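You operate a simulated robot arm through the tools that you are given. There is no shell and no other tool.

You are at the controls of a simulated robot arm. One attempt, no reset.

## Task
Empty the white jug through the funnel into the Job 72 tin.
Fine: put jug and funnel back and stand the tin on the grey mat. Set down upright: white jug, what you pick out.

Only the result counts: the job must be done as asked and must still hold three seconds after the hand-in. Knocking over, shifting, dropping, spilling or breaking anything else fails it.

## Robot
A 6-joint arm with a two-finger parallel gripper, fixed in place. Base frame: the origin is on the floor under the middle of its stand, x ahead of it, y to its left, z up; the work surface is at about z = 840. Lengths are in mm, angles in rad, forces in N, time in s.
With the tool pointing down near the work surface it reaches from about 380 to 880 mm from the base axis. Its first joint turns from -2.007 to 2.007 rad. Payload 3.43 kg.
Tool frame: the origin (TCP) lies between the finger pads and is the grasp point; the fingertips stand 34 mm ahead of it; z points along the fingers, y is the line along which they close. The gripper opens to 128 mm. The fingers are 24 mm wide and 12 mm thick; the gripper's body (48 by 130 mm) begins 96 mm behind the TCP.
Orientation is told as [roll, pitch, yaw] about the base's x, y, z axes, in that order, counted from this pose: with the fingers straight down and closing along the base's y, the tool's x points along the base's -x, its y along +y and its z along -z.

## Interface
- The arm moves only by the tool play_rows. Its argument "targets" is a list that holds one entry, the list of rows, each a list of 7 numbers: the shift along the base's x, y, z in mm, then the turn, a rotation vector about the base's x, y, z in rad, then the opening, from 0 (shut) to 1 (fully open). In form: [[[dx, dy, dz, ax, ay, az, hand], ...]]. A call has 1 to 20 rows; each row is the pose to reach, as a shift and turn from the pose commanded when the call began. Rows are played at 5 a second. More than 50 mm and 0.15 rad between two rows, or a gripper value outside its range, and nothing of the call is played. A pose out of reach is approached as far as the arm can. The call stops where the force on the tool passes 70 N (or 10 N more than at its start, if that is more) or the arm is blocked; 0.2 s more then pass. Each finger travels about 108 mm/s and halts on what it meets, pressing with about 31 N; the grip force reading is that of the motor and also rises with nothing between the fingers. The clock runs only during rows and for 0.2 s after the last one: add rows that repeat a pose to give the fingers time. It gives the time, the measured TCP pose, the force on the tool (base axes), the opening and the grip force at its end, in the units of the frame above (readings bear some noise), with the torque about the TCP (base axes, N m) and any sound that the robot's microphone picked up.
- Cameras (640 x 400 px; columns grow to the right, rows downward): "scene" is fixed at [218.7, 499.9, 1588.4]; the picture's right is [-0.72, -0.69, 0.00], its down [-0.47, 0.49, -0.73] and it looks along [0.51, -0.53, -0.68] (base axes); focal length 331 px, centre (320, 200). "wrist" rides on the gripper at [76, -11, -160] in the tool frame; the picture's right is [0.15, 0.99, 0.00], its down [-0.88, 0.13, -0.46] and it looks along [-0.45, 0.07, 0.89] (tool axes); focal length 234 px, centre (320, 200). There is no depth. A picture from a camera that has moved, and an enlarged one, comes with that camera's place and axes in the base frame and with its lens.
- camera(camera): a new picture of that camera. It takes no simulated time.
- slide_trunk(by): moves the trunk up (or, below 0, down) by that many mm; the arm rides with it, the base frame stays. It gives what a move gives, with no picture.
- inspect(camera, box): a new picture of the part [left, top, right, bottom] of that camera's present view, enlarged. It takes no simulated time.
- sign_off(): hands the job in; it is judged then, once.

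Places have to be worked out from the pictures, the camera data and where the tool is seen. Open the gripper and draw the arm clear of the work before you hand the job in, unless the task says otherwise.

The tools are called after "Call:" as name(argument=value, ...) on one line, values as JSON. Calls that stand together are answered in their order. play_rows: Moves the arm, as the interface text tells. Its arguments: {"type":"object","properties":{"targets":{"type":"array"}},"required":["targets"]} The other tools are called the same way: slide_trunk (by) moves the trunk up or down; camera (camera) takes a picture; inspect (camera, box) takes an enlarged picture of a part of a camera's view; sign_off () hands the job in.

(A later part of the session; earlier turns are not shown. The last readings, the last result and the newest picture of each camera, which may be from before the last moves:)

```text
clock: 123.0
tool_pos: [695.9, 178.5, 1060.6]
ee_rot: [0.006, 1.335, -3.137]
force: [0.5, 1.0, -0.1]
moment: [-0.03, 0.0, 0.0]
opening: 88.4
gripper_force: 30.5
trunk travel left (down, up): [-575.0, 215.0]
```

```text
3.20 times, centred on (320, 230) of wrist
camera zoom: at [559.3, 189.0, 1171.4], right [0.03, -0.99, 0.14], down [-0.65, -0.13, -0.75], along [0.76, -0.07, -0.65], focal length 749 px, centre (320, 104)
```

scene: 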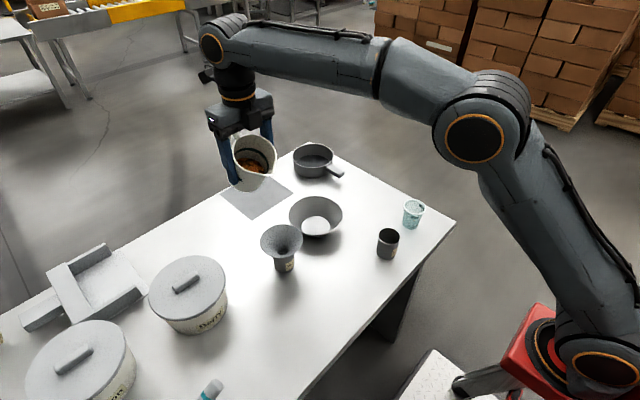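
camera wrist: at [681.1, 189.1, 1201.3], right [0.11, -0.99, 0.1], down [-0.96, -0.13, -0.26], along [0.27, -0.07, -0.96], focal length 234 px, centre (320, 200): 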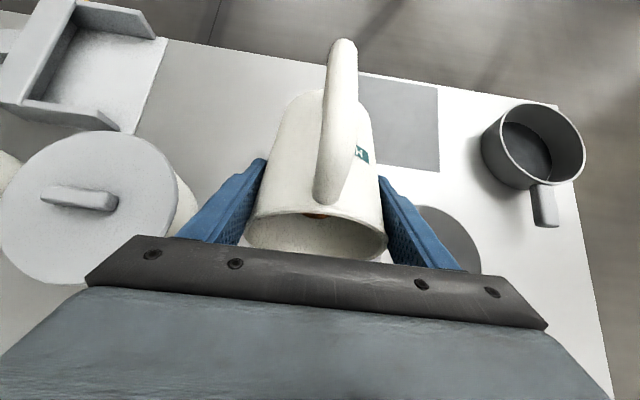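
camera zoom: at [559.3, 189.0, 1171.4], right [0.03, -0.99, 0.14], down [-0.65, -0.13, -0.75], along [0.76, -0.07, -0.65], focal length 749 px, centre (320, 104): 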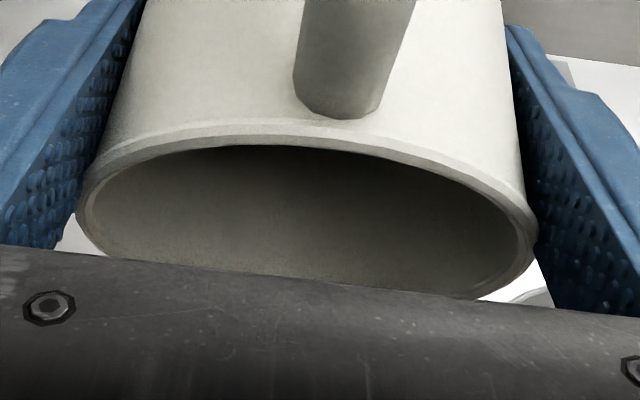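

The load has run out and the jug's visible interior is empty. I hold and check the funnel throat and the table for strays.

Call:
play_rows(targets=[[[0, 0, 0, 0, 0, 0, 0.4], [0, 0, 0, 0, 0, 0, 0.4], [0, 0, 0, 0, 0, 0, 0.4], [0, 0, 0, 0, 0, 0, 0.4]]])

Call:
camera(camera="scene")

Call:
inspect(camera="scene", box=[250, 200, 330, 290])

Call:
camera(camera="wrist")

```text
clock: 124.0
tool_pos: [696.7, 179.2, 1060.7]
ee_rot: [0.005, 1.335, -3.137]
force: [0.5, 1.0, -1.4]
moment: [-0.04, 0.03, 0.01]
opening: 88.4
gripper_force: 30.9
trunk travel left (down, up): [-575.0, 215.0]
```

```text
taken
```

scene: 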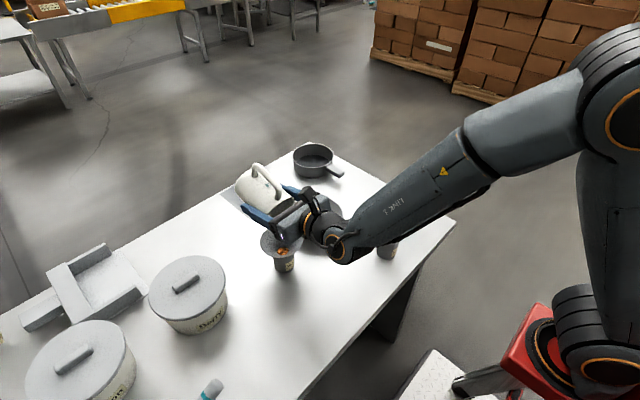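

```text
4.44 times, centred on (290, 245) of scene
camera zoom: at [218.7, 499.9, 1588.4], right [-0.72, -0.69, 0.0], down [-0.47, 0.49, -0.73], along [0.51, -0.53, -0.68], focal length 1470 px, centre (453, 0)
```

zoom: 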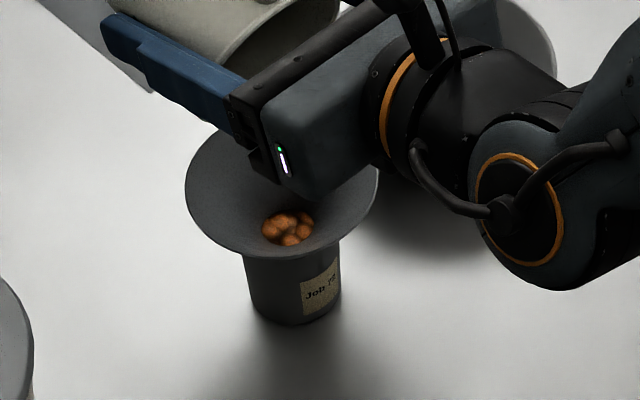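

```text
taken
camera wrist: at [559.4, 189.0, 1171.6], right [0.03, -0.99, 0.14], down [-0.65, -0.13, -0.75], along [0.76, -0.07, -0.65], focal length 234 px, centre (320, 200)
```

wrist: 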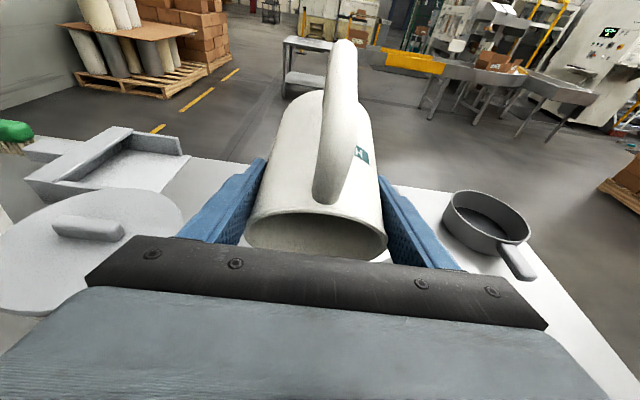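

A small cluster is held at the funnel throat and no strays are on the table. I tilt the jug further to 126° to make sure it is fully empty.

Call:
play_rows(targets=[[[-2.6, 0, 0.9, 0, -0.0349, 0, 0.4], [-5.1, 0, 1.7, 0, -0.0698, 0, 0.4], [-7.8, 0, 2.4, 0, -0.1047, 0, 0.4], [-10.4, 0, 3, 0, -0.1396, 0, 0.4], [-13, 0, 3.6, 0, -0.1745, 0, 0.4], [-15.7, 0, 4, 0, -0.2094, 0, 0.4], [-18.4, 0, 4.3, 0, -0.2443, 0, 0.4], [-21.1, 0, 4.6, 0, -0.2793, 0, 0.4], [-23.9, 0, 4.7, 0, -0.3142, 0, 0.4], [-23.9, 0, 4.7, 0, -0.3142, 0, 0.4], [-23.9, 0, 4.7, 0, -0.3142, 0, 0.4], [-23.9, 0, 4.7, 0, -0.3142, 0, 0.4]]])

Call:
inspect(camera="wrist", box=[220, 180, 420, 280])

Call:
inspect(camera="scene", box=[240, 180, 340, 290])

```text
clock: 126.6
tool_pos: [671.7, 178.7, 1064.3]
ee_rot: [3.128, 1.493, -0.015]
force: [-0.5, -0.3, -0.7]
moment: [0.01, 0.03, 0.0]
opening: 88.1
gripper_force: 30.9
trunk travel left (down, up): [-575.0, 215.0]
```

```text
3.20 times, centred on (320, 230) of wrist
camera zoom: at [506.7, 189.2, 1127.2], right [-0.01, -0.99, 0.15], down [-0.39, -0.13, -0.91], along [0.92, -0.07, -0.38], focal length 749 px, centre (320, 104)
```

zoom: 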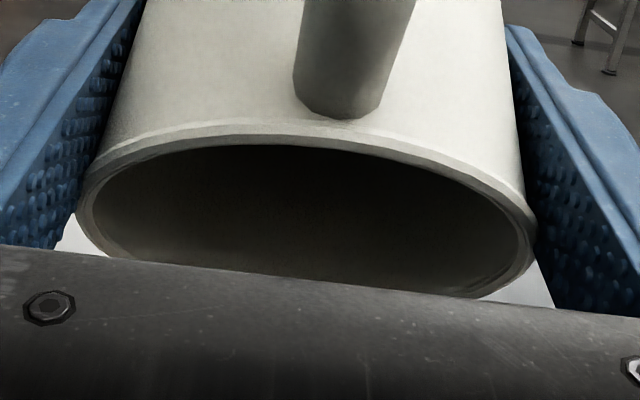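

```text
3.64 times, centred on (290, 235) of scene
camera zoom: at [218.7, 499.9, 1588.4], right [-0.72, -0.69, 0.0], down [-0.47, 0.49, -0.73], along [0.51, -0.53, -0.68], focal length 1203 px, centre (429, 73)
```

zoom: 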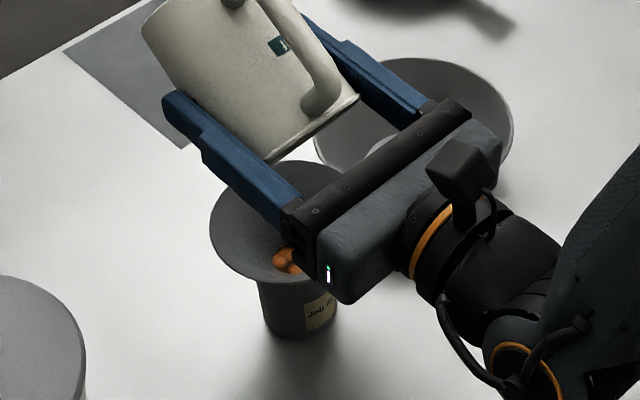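

The jug is empty. I raise it and rotate back to the vertical hand above the funnel area.

Call:
play_rows(targets=[[[3, 0, 15, 0, 0.08, 0, 0.4], [8, 0, 32, 0, 0.2, 0, 0.4], [14, 0, 50, 0, 0.34, 0, 0.4], [20, 0, 65, 0, 0.48, 0, 0.4], [26, 0, 78, 0, 0.62, 0, 0.4], [32, 0, 87, 0, 0.76, 0, 0.4], [38, 0, 87, 0, 0.9, 0, 0.4], [44, 0, 87, 0, 1.04, 0, 0.4], [50, 0, 87, 0, 1.18, 0, 0.4], [56, 0, 87, 0, 1.32, 0, 0.4], [62, 0, 87, 0, 1.46, 0, 0.4], [68, 0, 87, 0, 1.58, 0, 0.4], [71, 0, 87, 0, 1.6493, 0, 0.4], [71, 0, 87, 0, 1.6493, 0, 0.4]]])

Call:
camera(camera="scene")

Call:
inspect(camera="scene", box=[240, 200, 340, 290])

Call:
inspect(camera="scene", box=[215, 120, 295, 200])

```text
clock: 129.6
tool_pos: [742.4, 178.8, 1151.1]
ee_rot: [-0.001, -0.002, -3.141]
force: [0.0, 0.4, -0.9]
moment: [0.03, -0.01, 0.0]
opening: 88.4
gripper_force: 31.0
trunk travel left (down, up): [-575.0, 215.0]
```

```text
taken
```

scene: 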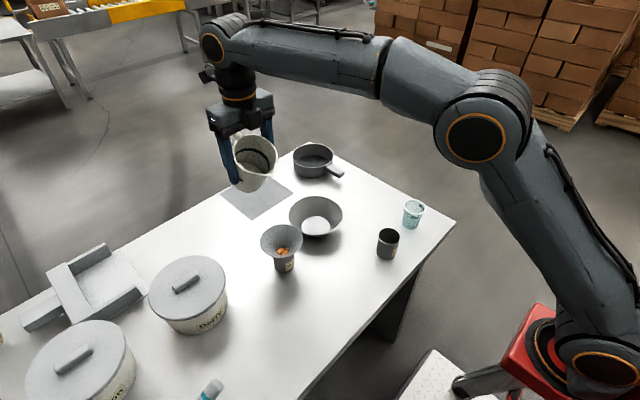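

```text
4.44 times, centred on (290, 245) of scene
camera zoom: at [218.7, 499.9, 1588.4], right [-0.72, -0.69, 0.0], down [-0.47, 0.49, -0.73], along [0.51, -0.53, -0.68], focal length 1470 px, centre (453, 0)
```

zoom: 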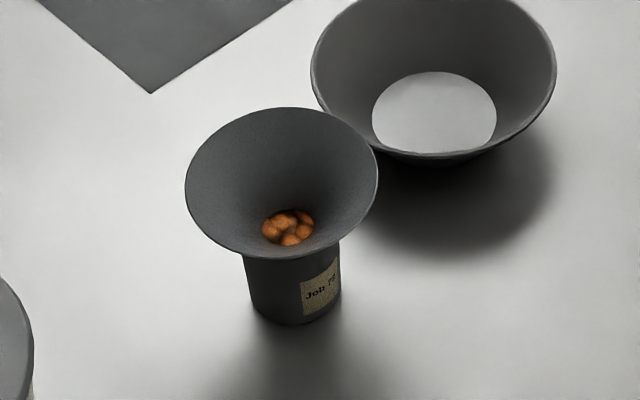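

```text
5.00 times, centred on (255, 160) of scene
camera zoom: at [218.7, 499.9, 1588.4], right [-0.72, -0.69, 0.0], down [-0.47, 0.49, -0.73], along [0.51, -0.53, -0.68], focal length 1654 px, centre (645, 400)
```

zoom: 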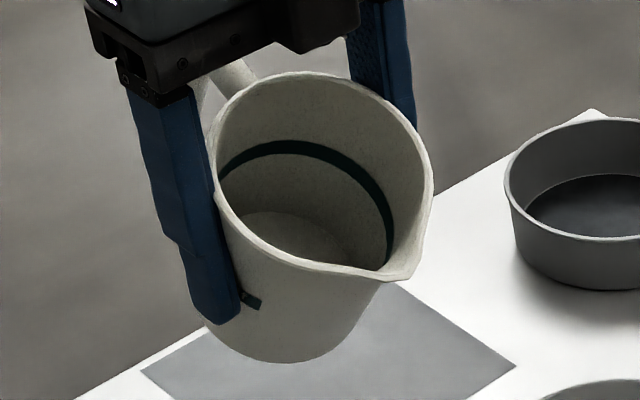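

The jug is empty, and only a small cluster sits in the funnel throat. I carry the jug back: yaw −120° over its home.

Call:
play_rows(targets=[[[-8, 3, 0, 0, 0, -0.07, 0.4], [-23, 9, 0, 0, 0, -0.2, 0.4], [-39, 15, 0, 0, 0, -0.34, 0.4], [-55, 21, 0, 0, 0, -0.48, 0.4], [-71, 27, 0, 0, 0, -0.62, 0.4], [-87, 33, 0, 0, 0, -0.76, 0.4], [-103, 39, 0, 0, 0, -0.9, 0.4], [-119, 45, 0, 0, 0, -1.04, 0.4], [-135, 51, 0, 0, 0, -1.18, 0.4], [-151, 57, 0, 0, 0, -1.32, 0.4], [-167, 63, -4, 0, 0, -1.46, 0.4], [-183, 69, -8, 0, 0, -1.6, 0.4], [-199, 75, -12, 0, 0, -1.74, 0.4], [-214, 81, -16, 0, 0, -1.88, 0.4], [-229, 86, -20, 0, 0, -2.01, 0.4], [-237, 89, -20, 0, 0, -2.0944, 0.4], [-237, 89, -20, 0, 0, -2.0944, 0.4], [-237, 89, -20, 0, 0, -2.0944, 0.4]]])

Call:
camera(camera="wrist")

```text
clock: 133.4
tool_pos: [506.9, 268.0, 1133.3]
ee_rot: [0.001, 0.001, 1.047]
force: [-0.3, -0.4, -0.3]
moment: [0.03, 0.0, 0.01]
opening: 88.0
gripper_force: 30.5
trunk travel left (down, up): [-575.0, 215.0]
```

```text
taken
camera wrist: at [479.0, 195.7, 1292.3], right [-0.93, 0.37, 0.0], down [0.33, 0.83, 0.46], along [0.17, 0.42, -0.89], focal length 234 px, centre (320, 200)
```

wrist: 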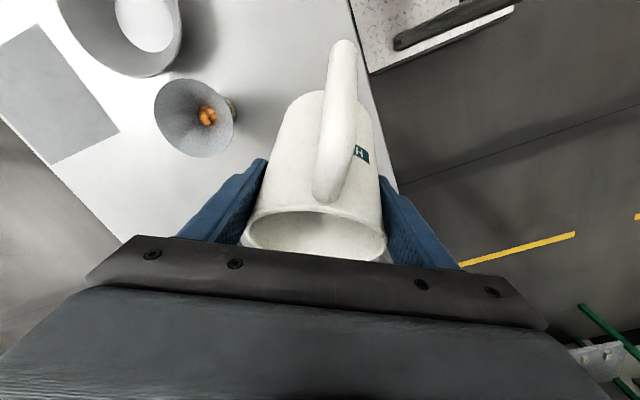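

No slip of the jug in the grip. I set the jug upright again (hand tilt 0.55) and descend to ~30 mm above its home.

Call:
play_rows(targets=[[[0, 0, -5, 0.1, -0.0577, 0, 0.4], [0, 0, -15, 0.22, -0.1269, 0, 0.4], [0, 0, -30, 0.34, -0.1961, 0, 0.4], [0, 0, -50, 0.42, -0.2423, 0, 0.4], [0, 0, -80, 0.4764, -0.2748, 0, 0.4], [0, 0, -115, 0.4764, -0.2748, 0, 0.4], [0, 0, -150, 0.4764, -0.2748, 0, 0.4], [0, 0, -180, 0.4764, -0.2748, 0, 0.4], [0, 0, -187, 0.4764, -0.2748, 0, 0.4], [0, 0, -187, 0.4764, -0.2748, 0, 0.4], [0, 0, -187, 0.4764, -0.2748, 0, 0.4]]])

Call:
camera(camera="wrist")

Call:
inspect(camera="scene", box=[240, 190, 380, 350])

```text
clock: 135.8
tool_pos: [506.2, 267.1, 944.2]
ee_rot: [-0.001, -0.549, 1.046]
force: [0.5, 0.1, -0.5]
moment: [0.01, 0.01, 0.03]
opening: 88.1
gripper_force: 31.0
trunk travel left (down, up): [-575.0, 215.0]
```

```text
taken
camera wrist: at [441.8, 131.6, 1040.6], right [-0.92, 0.39, -0.08], down [0.14, 0.51, 0.85], along [0.37, 0.77, -0.52], focal length 234 px, centre (320, 200)
```

wrist: 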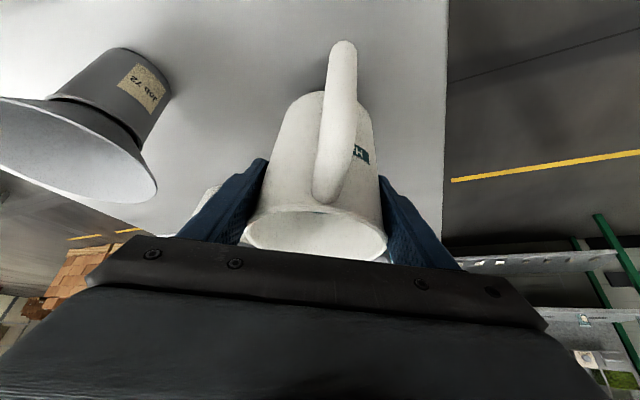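

```text
2.50 times, centred on (310, 270) of scene
camera zoom: at [218.7, 499.9, 1588.4], right [-0.72, -0.69, 0.0], down [-0.47, 0.49, -0.73], along [0.51, -0.53, -0.68], focal length 827 px, centre (345, 25)
```

zoom: 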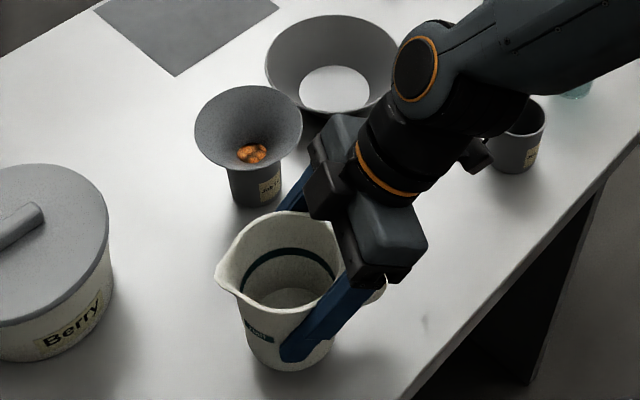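

I correct by about (0.7, 1.8) mm and lower to just above the table, then step down until contact.

Call:
play_rows(targets=[[[0.7, 1.8, -8, 0, 0, 0, 0.4], [0.7, 1.8, -16, 0, 0, 0, 0.4], [0.7, 1.8, -22, 0, 0, 0, 0.4], [0.7, 1.8, -25, 0, 0, 0, 0.4], [0.7, 1.8, -25, 0, 0, 0, 0.4], [0.7, 1.8, -25, 0, 0, 0, 0.4]]])

Call:
play_rows(targets=[[[0, 0, -1, 0, 0, 0, 0.4], [0, 0, -2, 0, 0, 0, 0.4], [0, 0, -2, 0, 0, 0, 0.4]]])

```text
clock: 137.2
tool_pos: [507.7, 269.6, 919.6]
ee_rot: [0.0, -0.549, 1.047]
force: [0.0, 0.4, -1.0]
moment: [-0.02, 0.02, -0.03]
opening: 88.3
gripper_force: 31.0
trunk travel left (down, up): [-575.0, 215.0]
```

```text
clock: 138.0
tool_pos: [507.5, 268.8, 917.3]
ee_rot: [0.001, -0.549, 1.047]
force: [-0.6, 0.1, -0.5]
moment: [0.02, -0.03, 0.02]
opening: 88.0
gripper_force: 30.7
trunk travel left (down, up): [-575.0, 215.0]
```

Not yet touching. I step down further.

Call:
play_rows(targets=[[[0, 0, -1, 0, 0, 0, 0.4], [0, 0, -1.5, 0, 0, 0, 0.4], [0, 0, -1.5, 0, 0, 0, 0.4]]])

Call:
play_rows(targets=[[[0, 0, -1, 0, 0, 0, 0.4], [0, 0, -1.5, 0, 0, 0, 0.4], [0, 0, -1.5, 0, 0, 0, 0.4]]])

```text
clock: 138.8
tool_pos: [507.2, 268.0, 917.5]
ee_rot: [-0.002, -0.55, 1.049]
force: [1.4, 0.2, 10.4]
moment: [-0.35, -0.17, 0.01]
opening: 88.2
gripper_force: 31.9
trunk travel left (down, up): [-575.0, 215.0]
```

```text
clock: 139.6
tool_pos: [507.6, 269.5, 915.9]
ee_rot: [-0.002, -0.553, 1.048]
force: [-0.8, 5.1, 28.8]
moment: [-0.53, 0.23, -0.07]
opening: 88.2
gripper_force: 31.1
trunk travel left (down, up): [-575.0, 215.0]
```

The jug base touches (29 N). I ease 1 mm and open the fingers slowly to set it down.

Call:
play_rows(targets=[[[0, 0, 1, 0, 0, 0, 0.4], [0, 0, 1, 0, 0, 0, 0.66], [0, 0, 1, 0, 0, 0, 0.68], [0, 0, 1, 0, 0, 0, 0.7], [0, 0, 1, 0, 0, 0, 0.72], [0, 0, 1, 0, 0, 0, 0.76], [0, 0, 1, 0, 0, 0, 0.82], [0, 0, 1, 0, 0, 0, 0.9], [0, 0, 1, 0, 0, 0, 1], [0, 0, 1, 0, 0, 0, 1], [0, 0, 1, 0, 0, 0, 1]]])

Call:
camera(camera="wrist")

Call:
inspect(camera="scene", box=[240, 210, 380, 350])

```text
clock: 142.0
tool_pos: [506.5, 268.9, 916.7]
ee_rot: [0.0, -0.548, 1.046]
force: [-0.1, 0.0, 0.2]
moment: [-0.02, -0.03, 0.03]
opening: 128.0
gripper_force: 0.1
trunk travel left (down, up): [-575.0, 215.0]
```

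```text
taken
camera wrist: at [442.7, 134.3, 1011.9], right [-0.92, 0.39, -0.08], down [0.14, 0.51, 0.85], along [0.37, 0.77, -0.52], focal length 234 px, centre (320, 200)
```

wrist: 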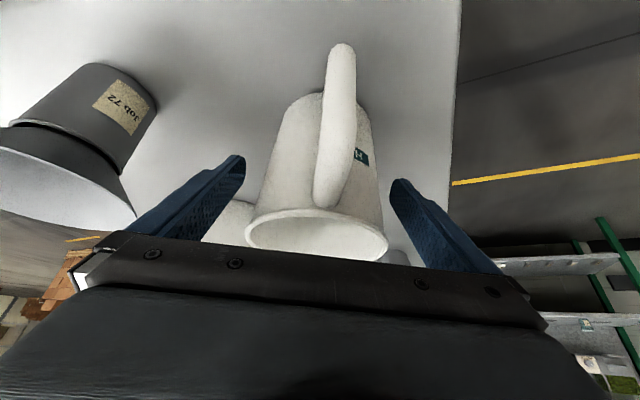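

```text
2.86 times, centred on (310, 280) of scene
camera zoom: at [218.7, 499.9, 1588.4], right [-0.72, -0.69, 0.0], down [-0.47, 0.49, -0.73], along [0.51, -0.53, -0.68], focal length 945 px, centre (349, -29)
```

zoom: 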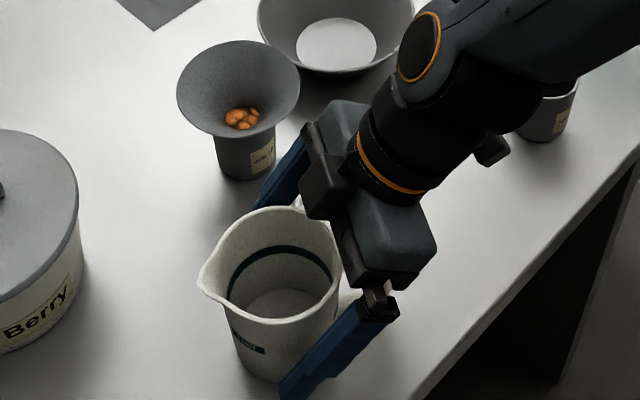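

The jug stands upright at home. I withdraw straight up, then bring the hand vertical and yaw back.

Call:
play_rows(targets=[[[0, 0, 15, 0, 0, 0, 1], [0, 0, 45, 0, 0, 0, 1], [0, 0, 85, 0, 0, 0, 1], [0, 0, 125, 0, 0, 0, 1], [0, 0, 165, 0, 0, 0, 1], [0, 0, 205, 0, 0, 0, 1], [0, 0, 240, -0.1191, 0.0687, 0, 1], [0, 0, 250, -0.2382, 0.1374, 0, 1], [0, 0, 250, -0.3573, 0.2061, 0, 1], [0, 0, 250, -0.4764, 0.2748, 0, 1], [0, 0, 250, -0.4764, 0.2748, 0, 1], [0, 0, 250, -0.4764, 0.2748, 0, 1]]])

Call:
camera(camera="wrist")

Call:
inspect(camera="wrist", box=[140, 50, 268, 150])

Call:
inspect(camera="wrist", box=[256, 80, 384, 180])

```text
clock: 144.6
tool_pos: [507.9, 268.6, 1165.8]
ee_rot: [-0.001, 0.001, 1.048]
force: [-0.4, -0.1, 0.0]
moment: [-0.05, -0.04, -0.02]
opening: 128.0
gripper_force: 0.1
trunk travel left (down, up): [-575.0, 215.0]
```

```text
taken
camera wrist: at [479.2, 197.4, 1325.2], right [-0.93, 0.37, 0.0], down [0.33, 0.83, 0.46], along [0.17, 0.42, -0.89], focal length 234 px, centre (320, 200)
```

wrist: 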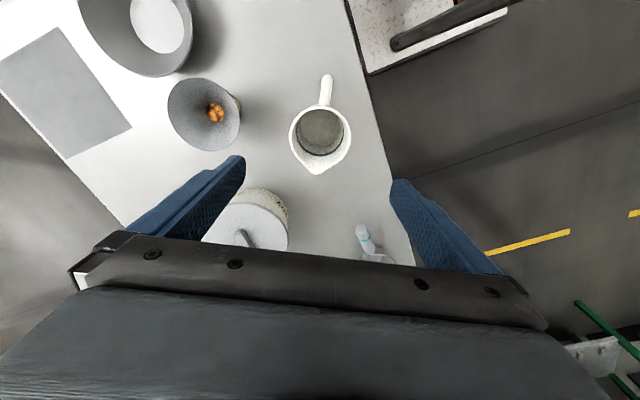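

```text
4.00 times, centred on (204, 100) of wrist
camera zoom: at [479.2, 197.4, 1325.2], right [-0.93, 0.37, 0.0], down [0.33, 0.83, 0.46], along [0.17, 0.42, -0.89], focal length 937 px, centre (784, 600)
```

zoom: 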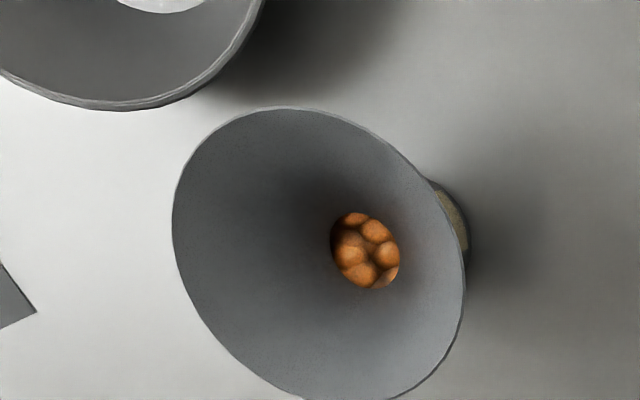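

```text
4.00 times, centred on (320, 130) of wrist
camera zoom: at [479.2, 197.4, 1325.2], right [-0.93, 0.37, 0.0], down [0.33, 0.83, 0.46], along [0.17, 0.42, -0.89], focal length 937 px, centre (320, 480)
```

zoom: 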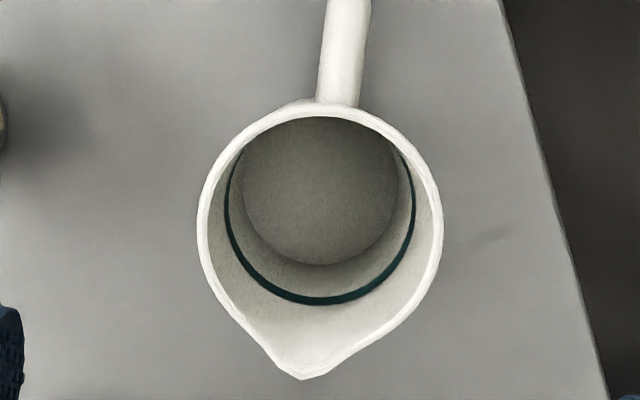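

The jug is completely empty and back home. The throat cluster is likely backed up from the stem dipping in the filled tin; it should run out as the funnel is lifted. I return over the funnel with yaw 0.

Call:
play_rows(targets=[[[19, -11, -2, 0, 0, -0.131, 1], [38, -22, -4, 0, 0, -0.262, 1], [57, -33, -6, 0, 0, -0.393, 1], [76, -44, -8, 0, 0, -0.524, 1], [95, -56, -10, 0, 0, -0.655, 1], [114, -67, -12, 0, 0, -0.786, 1], [133, -79, -14, 0, 0, -0.917, 1], [152, -90, -16, 0, 0, -1.048, 1], [152, -90, -16, 0, 0, -1.048, 1], [152, -90, -16, 0, 0, -1.048, 1]]])

Call:
camera(camera="wrist")

Call:
inspect(camera="wrist", box=[256, 90, 384, 170])

```text
clock: 146.8
tool_pos: [658.9, 178.9, 1149.6]
ee_rot: [0.001, -0.001, -0.002]
force: [0.1, 0.3, 0.4]
moment: [0.01, -0.01, 0.02]
opening: 128.0
gripper_force: 0.1
trunk travel left (down, up): [-575.0, 215.0]
```

```text
taken
camera wrist: at [583.0, 166.3, 1308.9], right [-0.15, 0.99, 0.0], down [0.88, 0.13, 0.46], along [0.45, 0.07, -0.89], focal length 234 px, centre (320, 200)
```

wrist: 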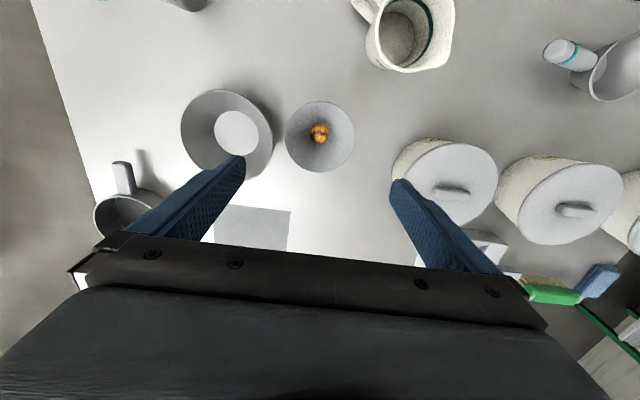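

```text
5.00 times, centred on (320, 130) of wrist
camera zoom: at [583.0, 166.3, 1308.9], right [-0.15, 0.99, 0.0], down [0.88, 0.13, 0.46], along [0.45, 0.07, -0.89], focal length 1171 px, centre (320, 550)
```

zoom: 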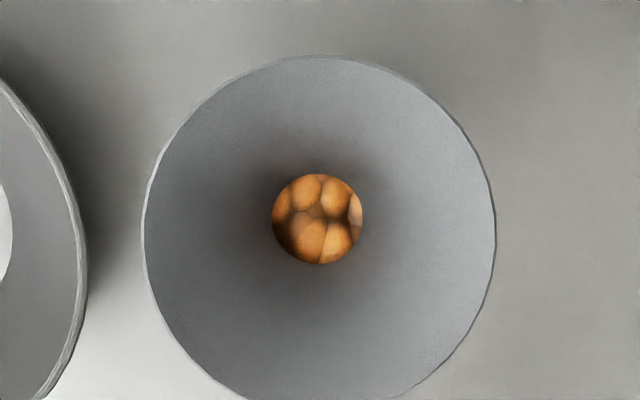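

The funnel is exactly under the hand at (659, 177.4). I descend to its rim and grip.

Call:
play_rows(targets=[[[0, 0, -45, 0, 0, 0, 1], [0, 0, -90, 0, 0, 0, 1], [0, 0, -130, 0, 0, 0, 1], [0, 0, -165, 0, 0, 0, 1], [0, 0, -190, 0, 0, 0, 1], [0, 0, -205, 0, 0, 0, 1], [0, 0, -205, 0, 0, 0, 1], [0, 0, -205, 0, 0, 0, 1]]])

Call:
camera(camera="wrist")

Call:
inspect(camera="scene", box=[240, 180, 340, 290])

```text
clock: 148.6
tool_pos: [658.1, 178.0, 945.3]
ee_rot: [0.0, -0.001, 0.0]
force: [0.6, 0.7, 1.1]
moment: [-0.02, -0.01, 0.02]
opening: 127.8
gripper_force: 0.2
trunk travel left (down, up): [-575.0, 215.0]
```

```text
taken
camera wrist: at [582.3, 166.0, 1104.6], right [-0.15, 0.99, 0.0], down [0.88, 0.13, 0.46], along [0.45, 0.07, -0.89], focal length 234 px, centre (320, 200)
```

wrist: 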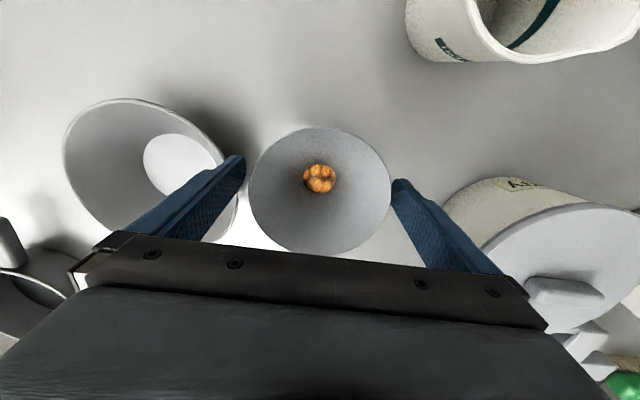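

```text
3.64 times, centred on (290, 235) of scene
camera zoom: at [218.7, 499.9, 1588.4], right [-0.72, -0.69, 0.0], down [-0.47, 0.49, -0.73], along [0.51, -0.53, -0.68], focal length 1203 px, centre (429, 73)
```

zoom: 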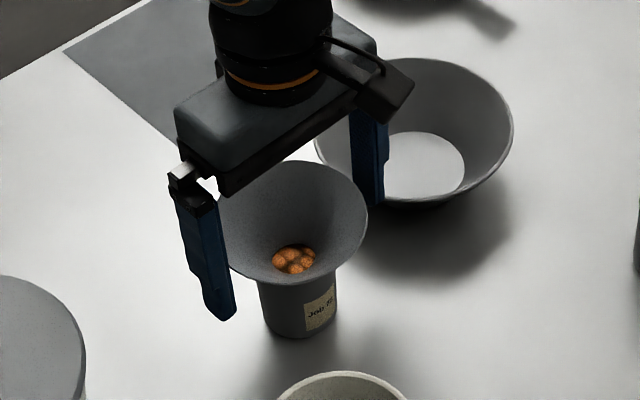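

The fingers straddle the rim. I close and then lift just 6 mm slowly, so the pellets can run out of the stem.

Call:
play_rows(targets=[[[0, 0, 0, 0, 0, 0, 0.92], [0, 0, 0, 0, 0, 0, 0.88], [0, 0, 0, 0, 0, 0, 0.85], [0, 0, 0, 0, 0, 0, 0.82], [0, 0, 0, 0, 0, 0, 0.7], [0, 0, 0, 0, 0, 0, 0.6], [0, 0, 0, 0, 0, 0, 0.6], [0, 0, 2, 0, 0, 0, 0.6], [0, 0, 4, 0, 0, 0, 0.6], [0, 0, 6, 0, 0, 0, 0.6], [0, 0, 6, 0, 0, 0, 0.6], [0, 0, 6, 0, 0, 0, 0.6]]])

Call:
inspect(camera="wrist", box=[240, 120, 400, 220])

Call:
inspect(camera="scene", box=[240, 180, 340, 290])

```text
clock: 151.2
tool_pos: [658.7, 179.7, 952.0]
ee_rot: [0.0, -0.001, 0.001]
force: [-0.2, -0.4, -1.1]
moment: [0.0, -0.01, -0.01]
opening: 108.4
gripper_force: 31.2
trunk travel left (down, up): [-575.0, 215.0]
```

```text
4.00 times, centred on (320, 170) of wrist
camera zoom: at [582.3, 167.1, 1110.1], right [-0.15, 0.99, 0.0], down [0.88, 0.13, 0.46], along [0.45, 0.07, -0.89], focal length 937 px, centre (320, 320)
```

zoom: 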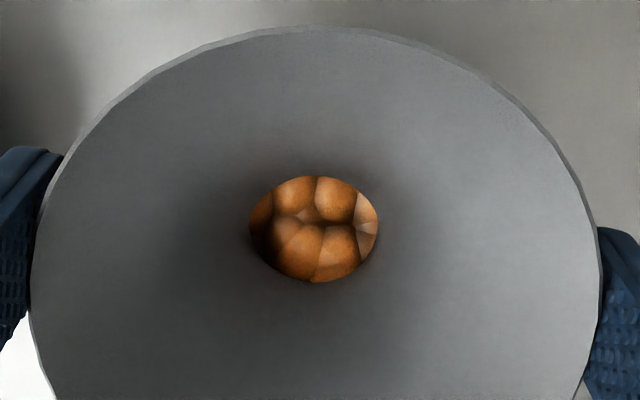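

```text
3.64 times, centred on (290, 235) of scene
camera zoom: at [218.7, 499.9, 1588.4], right [-0.72, -0.69, 0.0], down [-0.47, 0.49, -0.73], along [0.51, -0.53, -0.68], focal length 1203 px, centre (429, 73)
```

zoom: 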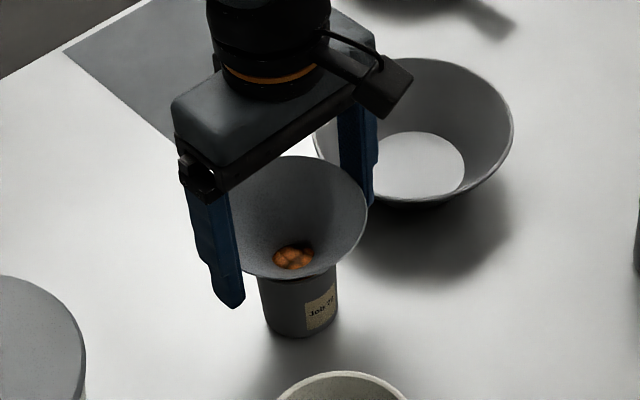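

Raised 6 mm; the pellets still sit in the throat. I lift another 6 mm and pause.

Call:
play_rows(targets=[[[0, 0, 2, 0, 0, 0, 0.6], [0, 0, 4, 0, 0, 0, 0.6], [0, 0, 6, 0, 0, 0, 0.6], [0, 0, 6, 0, 0, 0, 0.6], [0, 0, 6, 0, 0, 0, 0.6], [0, 0, 6, 0, 0, 0, 0.6]]])

Call:
inspect(camera="wrist", box=[240, 120, 400, 220])

Call:
inspect(camera="scene", box=[250, 200, 330, 290])

```text
clock: 152.6
tool_pos: [660.0, 177.9, 956.9]
ee_rot: [0.0, 0.001, -0.001]
force: [0.4, 0.6, -0.3]
moment: [0.0, 0.0, -0.02]
opening: 108.6
gripper_force: 31.1
trunk travel left (down, up): [-575.0, 215.0]
```

```text
4.00 times, centred on (320, 170) of wrist
camera zoom: at [583.5, 166.8, 1115.6], right [-0.15, 0.99, 0.0], down [0.88, 0.13, 0.46], along [0.45, 0.07, -0.89], focal length 937 px, centre (320, 320)
```

zoom: 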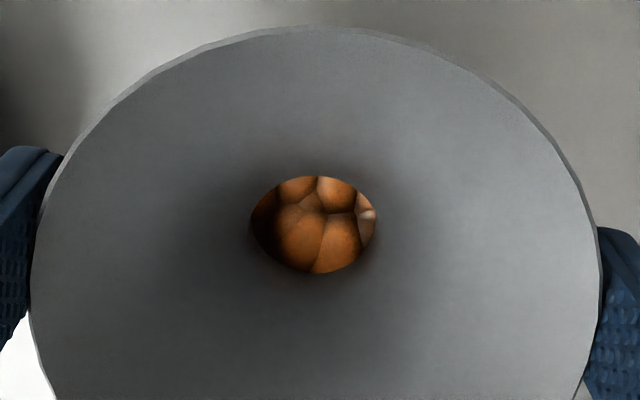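

```text
4.44 times, centred on (290, 245) of scene
camera zoom: at [218.7, 499.9, 1588.4], right [-0.72, -0.69, 0.0], down [-0.47, 0.49, -0.73], along [0.51, -0.53, -0.68], focal length 1470 px, centre (453, 0)
```

zoom: 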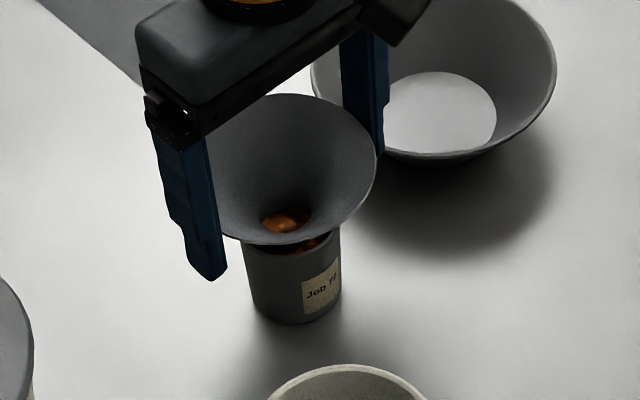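

The cluster sinks as the funnel rises. I zoom in on the gap between funnel and tin rim to see how full the tin is.

Call:
inspect(camera="scene", box=[270, 232, 310, 262])

Call:
inspect(camera="wrist", box=[290, 155, 350, 200])

```text
13.33 times, centred on (290, 247) of scene
camera zoom: at [218.7, 499.9, 1588.4], right [-0.72, -0.69, 0.0], down [-0.47, 0.49, -0.73], along [0.51, -0.53, -0.68], focal length 4411 px, centre (720, -427)
```

zoom: 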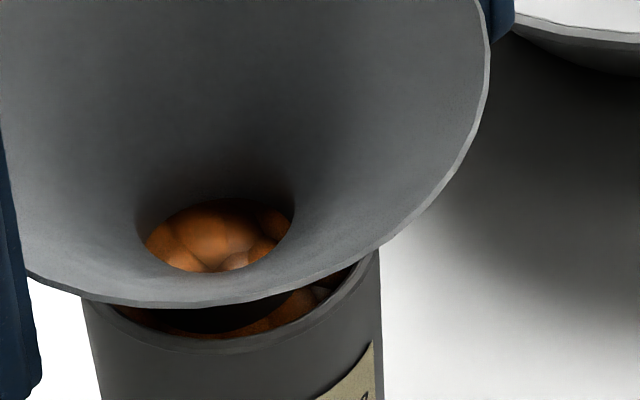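

```text
8.89 times, centred on (320, 178) of wrist
camera zoom: at [583.5, 166.8, 1115.6], right [-0.15, 0.99, 0.0], down [0.88, 0.13, 0.46], along [0.45, 0.07, -0.89], focal length 2082 px, centre (320, 400)
```

zoom: 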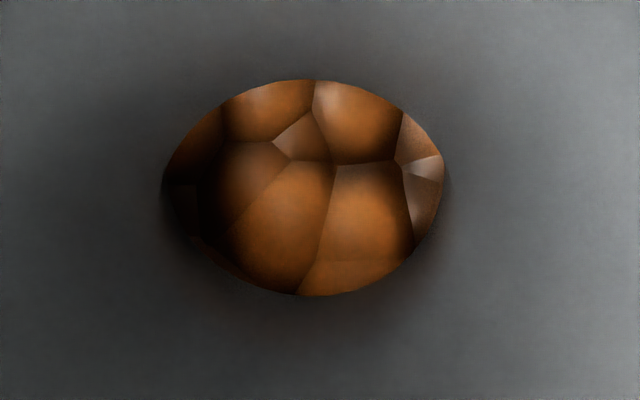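

The tin's level is about a centimetre below its rim around the stem. I keep lifting gently so the stem empties into the tin.

Call:
play_rows(targets=[[[0, 0, 1.5, 0, 0, 0, 0.6], [0, 0, 3, 0, 0, 0, 0.6], [0, 0, 4.5, 0, 0, 0, 0.6], [0, 0, 6, 0, 0, 0, 0.6], [0, 0, 6, 0, 0, 0, 0.6], [0, 0, 6, 0, 0, 0, 0.6], [0, 0, 6, 0, 0, 0, 0.6]]])

Call:
inspect(camera="scene", box=[270, 228, 310, 262])

Call:
inspect(camera="wrist", box=[270, 140, 370, 215])

```text
clock: 154.2
tool_pos: [659.9, 180.1, 964.1]
ee_rot: [0.001, 0.002, -0.001]
force: [0.1, 0.4, -0.6]
moment: [0.03, -0.03, 0.02]
opening: 108.3
gripper_force: 31.0
trunk travel left (down, up): [-575.0, 215.0]
```

```text
11.76 times, centred on (290, 245) of scene
camera zoom: at [218.7, 499.9, 1588.4], right [-0.72, -0.69, 0.0], down [-0.47, 0.49, -0.73], along [0.51, -0.53, -0.68], focal length 3892 px, centre (673, -329)
```

zoom: 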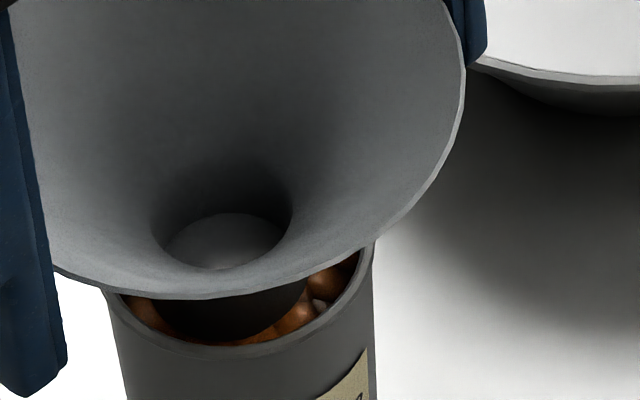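

```text
5.33 times, centred on (320, 178) of wrist
camera zoom: at [583.6, 167.6, 1122.8], right [-0.15, 0.99, 0.0], down [0.88, 0.13, 0.46], along [0.45, 0.07, -0.89], focal length 1249 px, centre (320, 320)
```

zoom: 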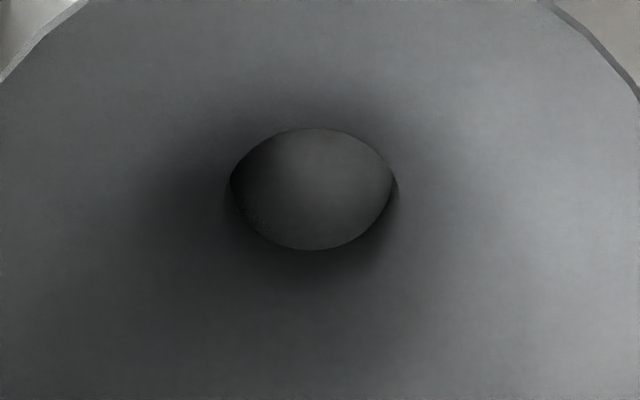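

The throat and stem are now empty; all pellets are in the tin. I continue lifting slowly until the stem is clear.

Call:
play_rows(targets=[[[0, 0, 2, 0, 0, 0, 0.6], [0, 0, 4, 0, 0, 0, 0.6], [0, 0, 6, 0, 0, 0, 0.6], [0, 0, 9, 0, 0, 0, 0.6], [0, 0, 12, 0, 0, 0, 0.6], [0, 0, 16, 0, 0, 0, 0.6], [0, 0, 20, 0, 0, 0, 0.6], [0, 0, 26, 0, 0, 0, 0.6], [0, 0, 34, 0, 0, 0, 0.6], [0, 0, 50, 0, 0, 0, 0.6], [0, 0, 70, 0, 0, 0, 0.6], [0, 0, 70, 0, 0, 0, 0.6]]])

Call:
inspect(camera="scene", box=[250, 190, 330, 290])

Call:
inspect(camera="scene", box=[270, 235, 310, 275])

```text
clock: 156.8
tool_pos: [659.7, 179.5, 1034.3]
ee_rot: [0.002, 0.0, 0.0]
force: [-0.1, 0.1, 0.1]
moment: [0.0, 0.01, 0.0]
opening: 108.5
gripper_force: 31.0
trunk travel left (down, up): [-575.0, 215.0]
```

```text
4.00 times, centred on (290, 240) of scene
camera zoom: at [218.7, 499.9, 1588.4], right [-0.72, -0.69, 0.0], down [-0.47, 0.49, -0.73], along [0.51, -0.53, -0.68], focal length 1323 px, centre (440, 40)
```

zoom: 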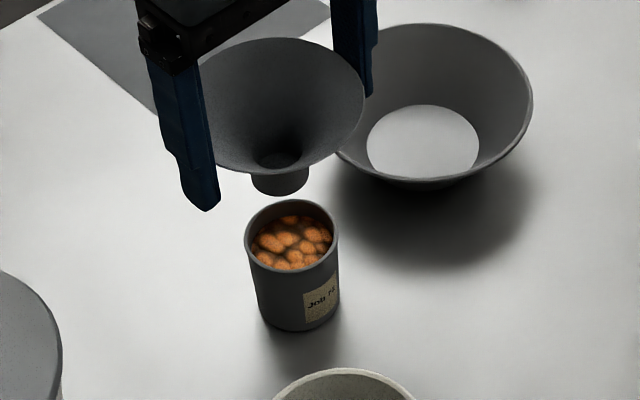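

```text
10.00 times, centred on (290, 255) of scene
camera zoom: at [218.7, 499.9, 1588.4], right [-0.72, -0.69, 0.0], down [-0.47, 0.49, -0.73], along [0.51, -0.53, -0.68], focal length 3308 px, centre (620, -350)
```

zoom: 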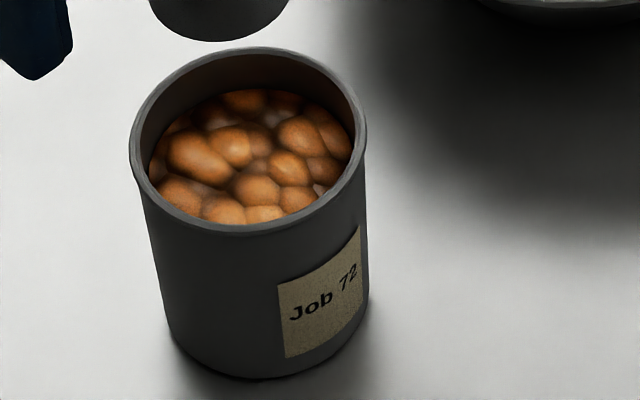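

All pellets are in the tin, about a centimetre below the rim, with nothing spilled. I carry the funnel home to (754.5, 209) and lower to near the table.

Call:
play_rows(targets=[[[20, 6.5, 5, 0, 0, 0, 0.6], [45, 14, 5, 0, 0, 0, 0.6], [70, 22, 5, 0, 0, 0, 0.6], [95, 30, 5, 0, 0, 0, 0.6], [95, 30, 0, 0, 0, 0, 0.6], [95, 30, -30, 0, 0, 0, 0.6], [95, 30, -65, 0, 0, 0, 0.6], [95, 30, -95, 0, 0, 0, 0.6], [95, 30, -115, 0, 0, 0, 0.6], [95, 30, -124, 0, 0, 0, 0.6], [95, 30, -124, 0, 0, 0, 0.6], [95, 30, -124, 0, 0, 0, 0.6]]])

Call:
camera(camera="wrist")

Call:
inspect(camera="scene", box=[200, 190, 300, 270])

```text
clock: 159.4
tool_pos: [755.3, 208.7, 908.7]
ee_rot: [-0.001, -0.001, -0.002]
force: [0.8, -0.2, -0.6]
moment: [0.0, 0.02, 0.0]
opening: 108.9
gripper_force: 30.7
trunk travel left (down, up): [-575.0, 215.0]
```

```text
taken
camera wrist: at [679.4, 196.2, 1067.8], right [-0.15, 0.99, 0.0], down [0.88, 0.13, 0.46], along [0.45, 0.07, -0.89], focal length 234 px, centre (320, 200)
```

wrist: 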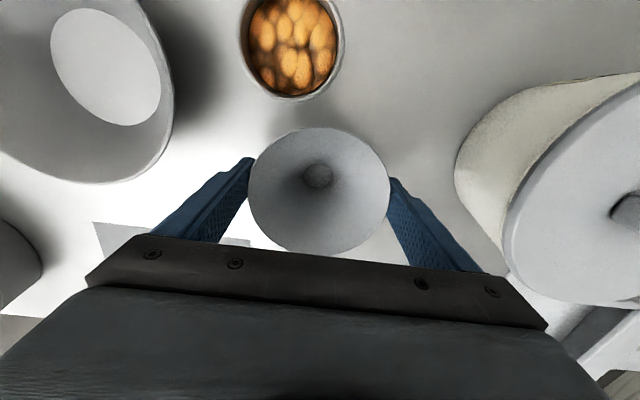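

```text
5.00 times, centred on (250, 230) of scene
camera zoom: at [218.7, 499.9, 1588.4], right [-0.72, -0.69, 0.0], down [-0.47, 0.49, -0.73], along [0.51, -0.53, -0.68], focal length 1654 px, centre (670, 50)
```

zoom: 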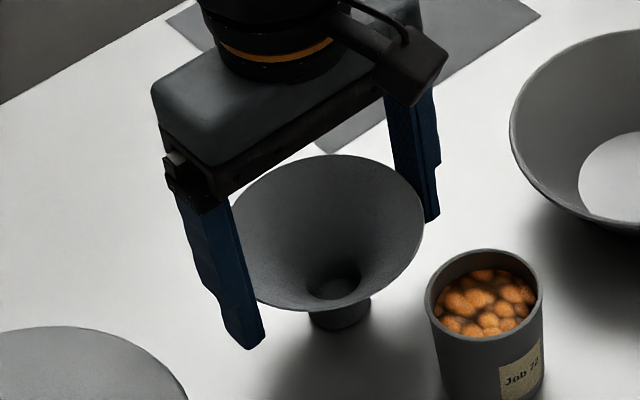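

I correct by (−1, +1.5) and step down to contact.

Call:
play_rows(targets=[[[-1, 1.5, -2, 0, 0, 0, 0.6], [-1, 1.5, -4, 0, 0, 0, 0.6], [-1, 1.5, -4, 0, 0, 0, 0.6]]])

Call:
play_rows(targets=[[[0, 0, -1.5, 0, 0, 0, 0.6], [0, 0, -2.5, 0, 0, 0, 0.6], [0, 0, -2.5, 0, 0, 0, 0.6]]])

```text
clock: 160.2
tool_pos: [754.3, 210.4, 905.7]
ee_rot: [0.0, -0.001, -0.001]
force: [-0.8, -1.6, 9.0]
moment: [0.03, 0.14, 0.02]
opening: 108.9
gripper_force: 30.9
trunk travel left (down, up): [-575.0, 215.0]
```

```text
clock: 161.0
tool_pos: [753.8, 210.3, 905.4]
ee_rot: [0.001, -0.002, 0.0]
force: [-0.3, 0.2, 26.0]
moment: [0.21, 0.21, 0.0]
opening: 108.9
gripper_force: 31.5
trunk travel left (down, up): [-575.0, 215.0]
```

Contact with the table. I ease up 2 mm and release gently, then rise.

Call:
play_rows(targets=[[[0, 0, 2, 0, 0, 0, 0.6], [0, 0, 2, 0, 0, 0, 0.82], [0, 0, 2, 0, 0, 0, 0.85], [0, 0, 2, 0, 0, 0, 0.87], [0, 0, 2, 0, 0, 0, 0.89], [0, 0, 2, 0, 0, 0, 0.92], [0, 0, 2, 0, 0, 0, 0.96], [0, 0, 2, 0, 0, 0, 1], [0, 0, 2, 0, 0, 0, 1], [0, 0, 20, 0, 0, 0, 1], [0, 0, 50, 0, 0, 0, 1], [0, 0, 90, 0, 0, 0, 1], [0, 0, 130, 0, 0, 0, 1], [0, 0, 170, 0, 0, 0, 1], [0, 0, 170, 0, 0, 0, 1]]])

Call:
camera(camera="wrist")

Call:
inspect(camera="scene", box=[200, 170, 340, 290])

```text
clock: 164.2
tool_pos: [753.4, 209.8, 1069.6]
ee_rot: [0.001, 0.001, 0.0]
force: [-1.2, 0.1, 0.4]
moment: [-0.02, 0.02, 0.04]
opening: 128.3
gripper_force: 0.0
trunk travel left (down, up): [-575.0, 215.0]
```

```text
taken
camera wrist: at [677.8, 198.0, 1229.7], right [-0.15, 0.99, 0.0], down [0.88, 0.13, 0.46], along [0.45, 0.07, -0.89], focal length 234 px, centre (320, 200)
```

wrist: 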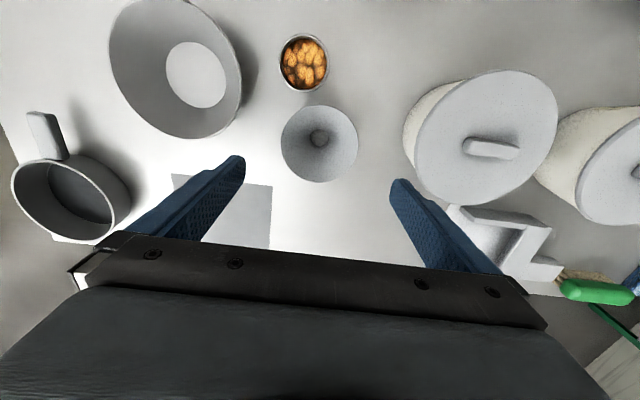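

```text
3.33 times, centred on (270, 230) of scene
camera zoom: at [218.7, 499.9, 1588.4], right [-0.72, -0.69, 0.0], down [-0.47, 0.49, -0.73], along [0.51, -0.53, -0.68], focal length 1103 px, centre (487, 100)
```

zoom: 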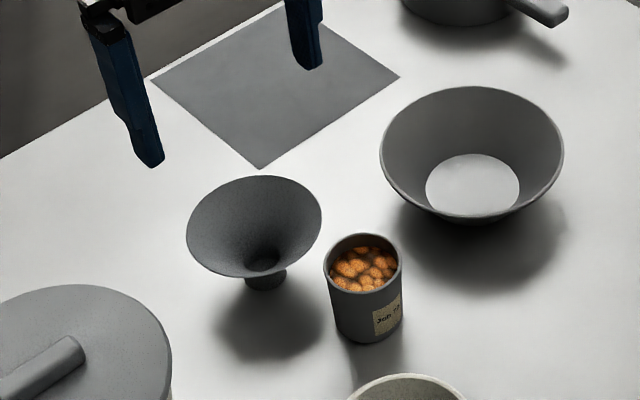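

The funnel is back exactly where it was. Before moving the tin, I rehearse reaching the mat with the empty hand pitched forward by 0.5 rad at about (912, 80).

Call:
play_rows(targets=[[[20, -20, 0, 0, -0.08, 0, 0.7], [45, -42, -5, 0, -0.16, 0, 0.7], [70, -64, -10, 0, -0.24, 0, 0.7], [98, -86, -20, 0, -0.33, 0, 0.7], [128, -108, -40, 0, -0.42, 0, 0.7], [158, -129, -70, 0, -0.5, 0, 0.7], [158, -129, -70, 0, -0.5, 0, 0.7], [158, -129, -70, 0, -0.5, 0, 0.7]]])

Call:
camera(camera="wrist")

Call:
camera(camera="scene")

```text
clock: 166.0
tool_pos: [912.3, 81.3, 1002.9]
ee_rot: [0.0, -0.5, 0.001]
force: [-0.9, -0.5, -0.2]
moment: [0.04, 0.01, 0.04]
opening: 89.6
gripper_force: 0.1
trunk travel left (down, up): [-575.0, 215.0]
```

```text
taken
camera wrist: at [770.7, 69.3, 1106.8], right [-0.13, 0.99, -0.07], down [0.55, 0.13, 0.82], along [0.82, 0.07, -0.56], focal length 234 px, centre (320, 200)
```

wrist: 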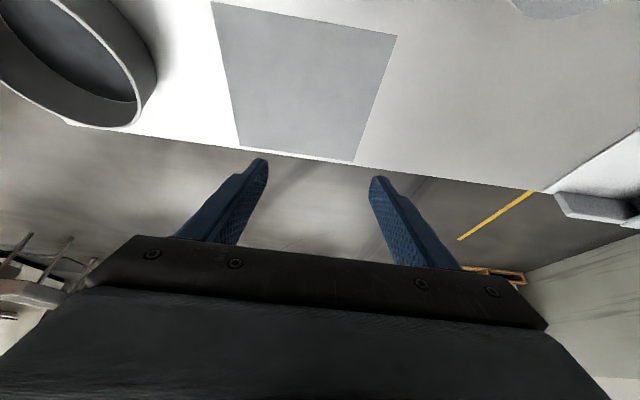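

```text
taken
```

scene: 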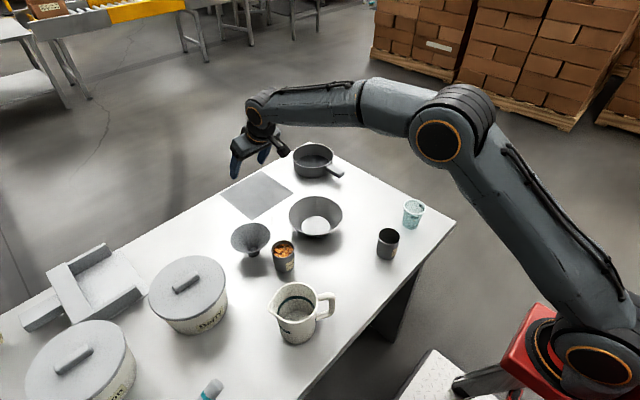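

The mat spans x 861–1040, y −41–138, and the pose is reachable. I test the low pose at about (920, 70, 895), with nothing in the hand.

Call:
play_rows(targets=[[[3, -4, -30, 0, 0, 0, 0.7], [6, -8, -60, 0, 0, 0, 0.7], [8, -11, -85, 0, 0, 0, 0.7], [8, -11, -105, 0, 0, 0, 0.7], [8, -11, -105, 0, 0, 0, 0.7], [8, -11, -105, 0, 0, 0, 0.7]]])

Call:
camera(camera="scene")

```text
clock: 167.4
tool_pos: [921.1, 70.9, 897.2]
ee_rot: [0.001, -0.499, -0.001]
force: [-0.4, 1.2, 0.0]
moment: [0.01, -0.04, 0.01]
opening: 89.4
gripper_force: 0.1
trunk travel left (down, up): [-575.0, 215.0]
```

```text
taken
```

scene: 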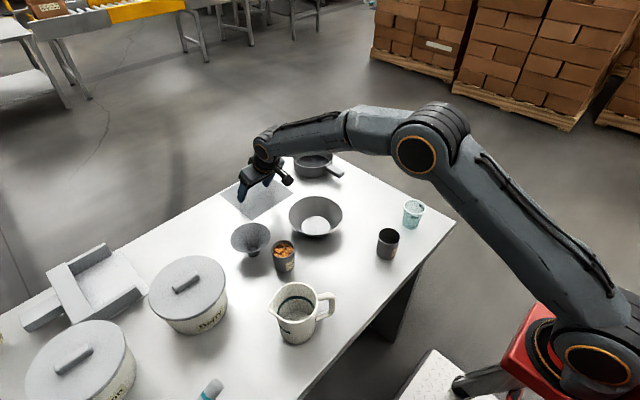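

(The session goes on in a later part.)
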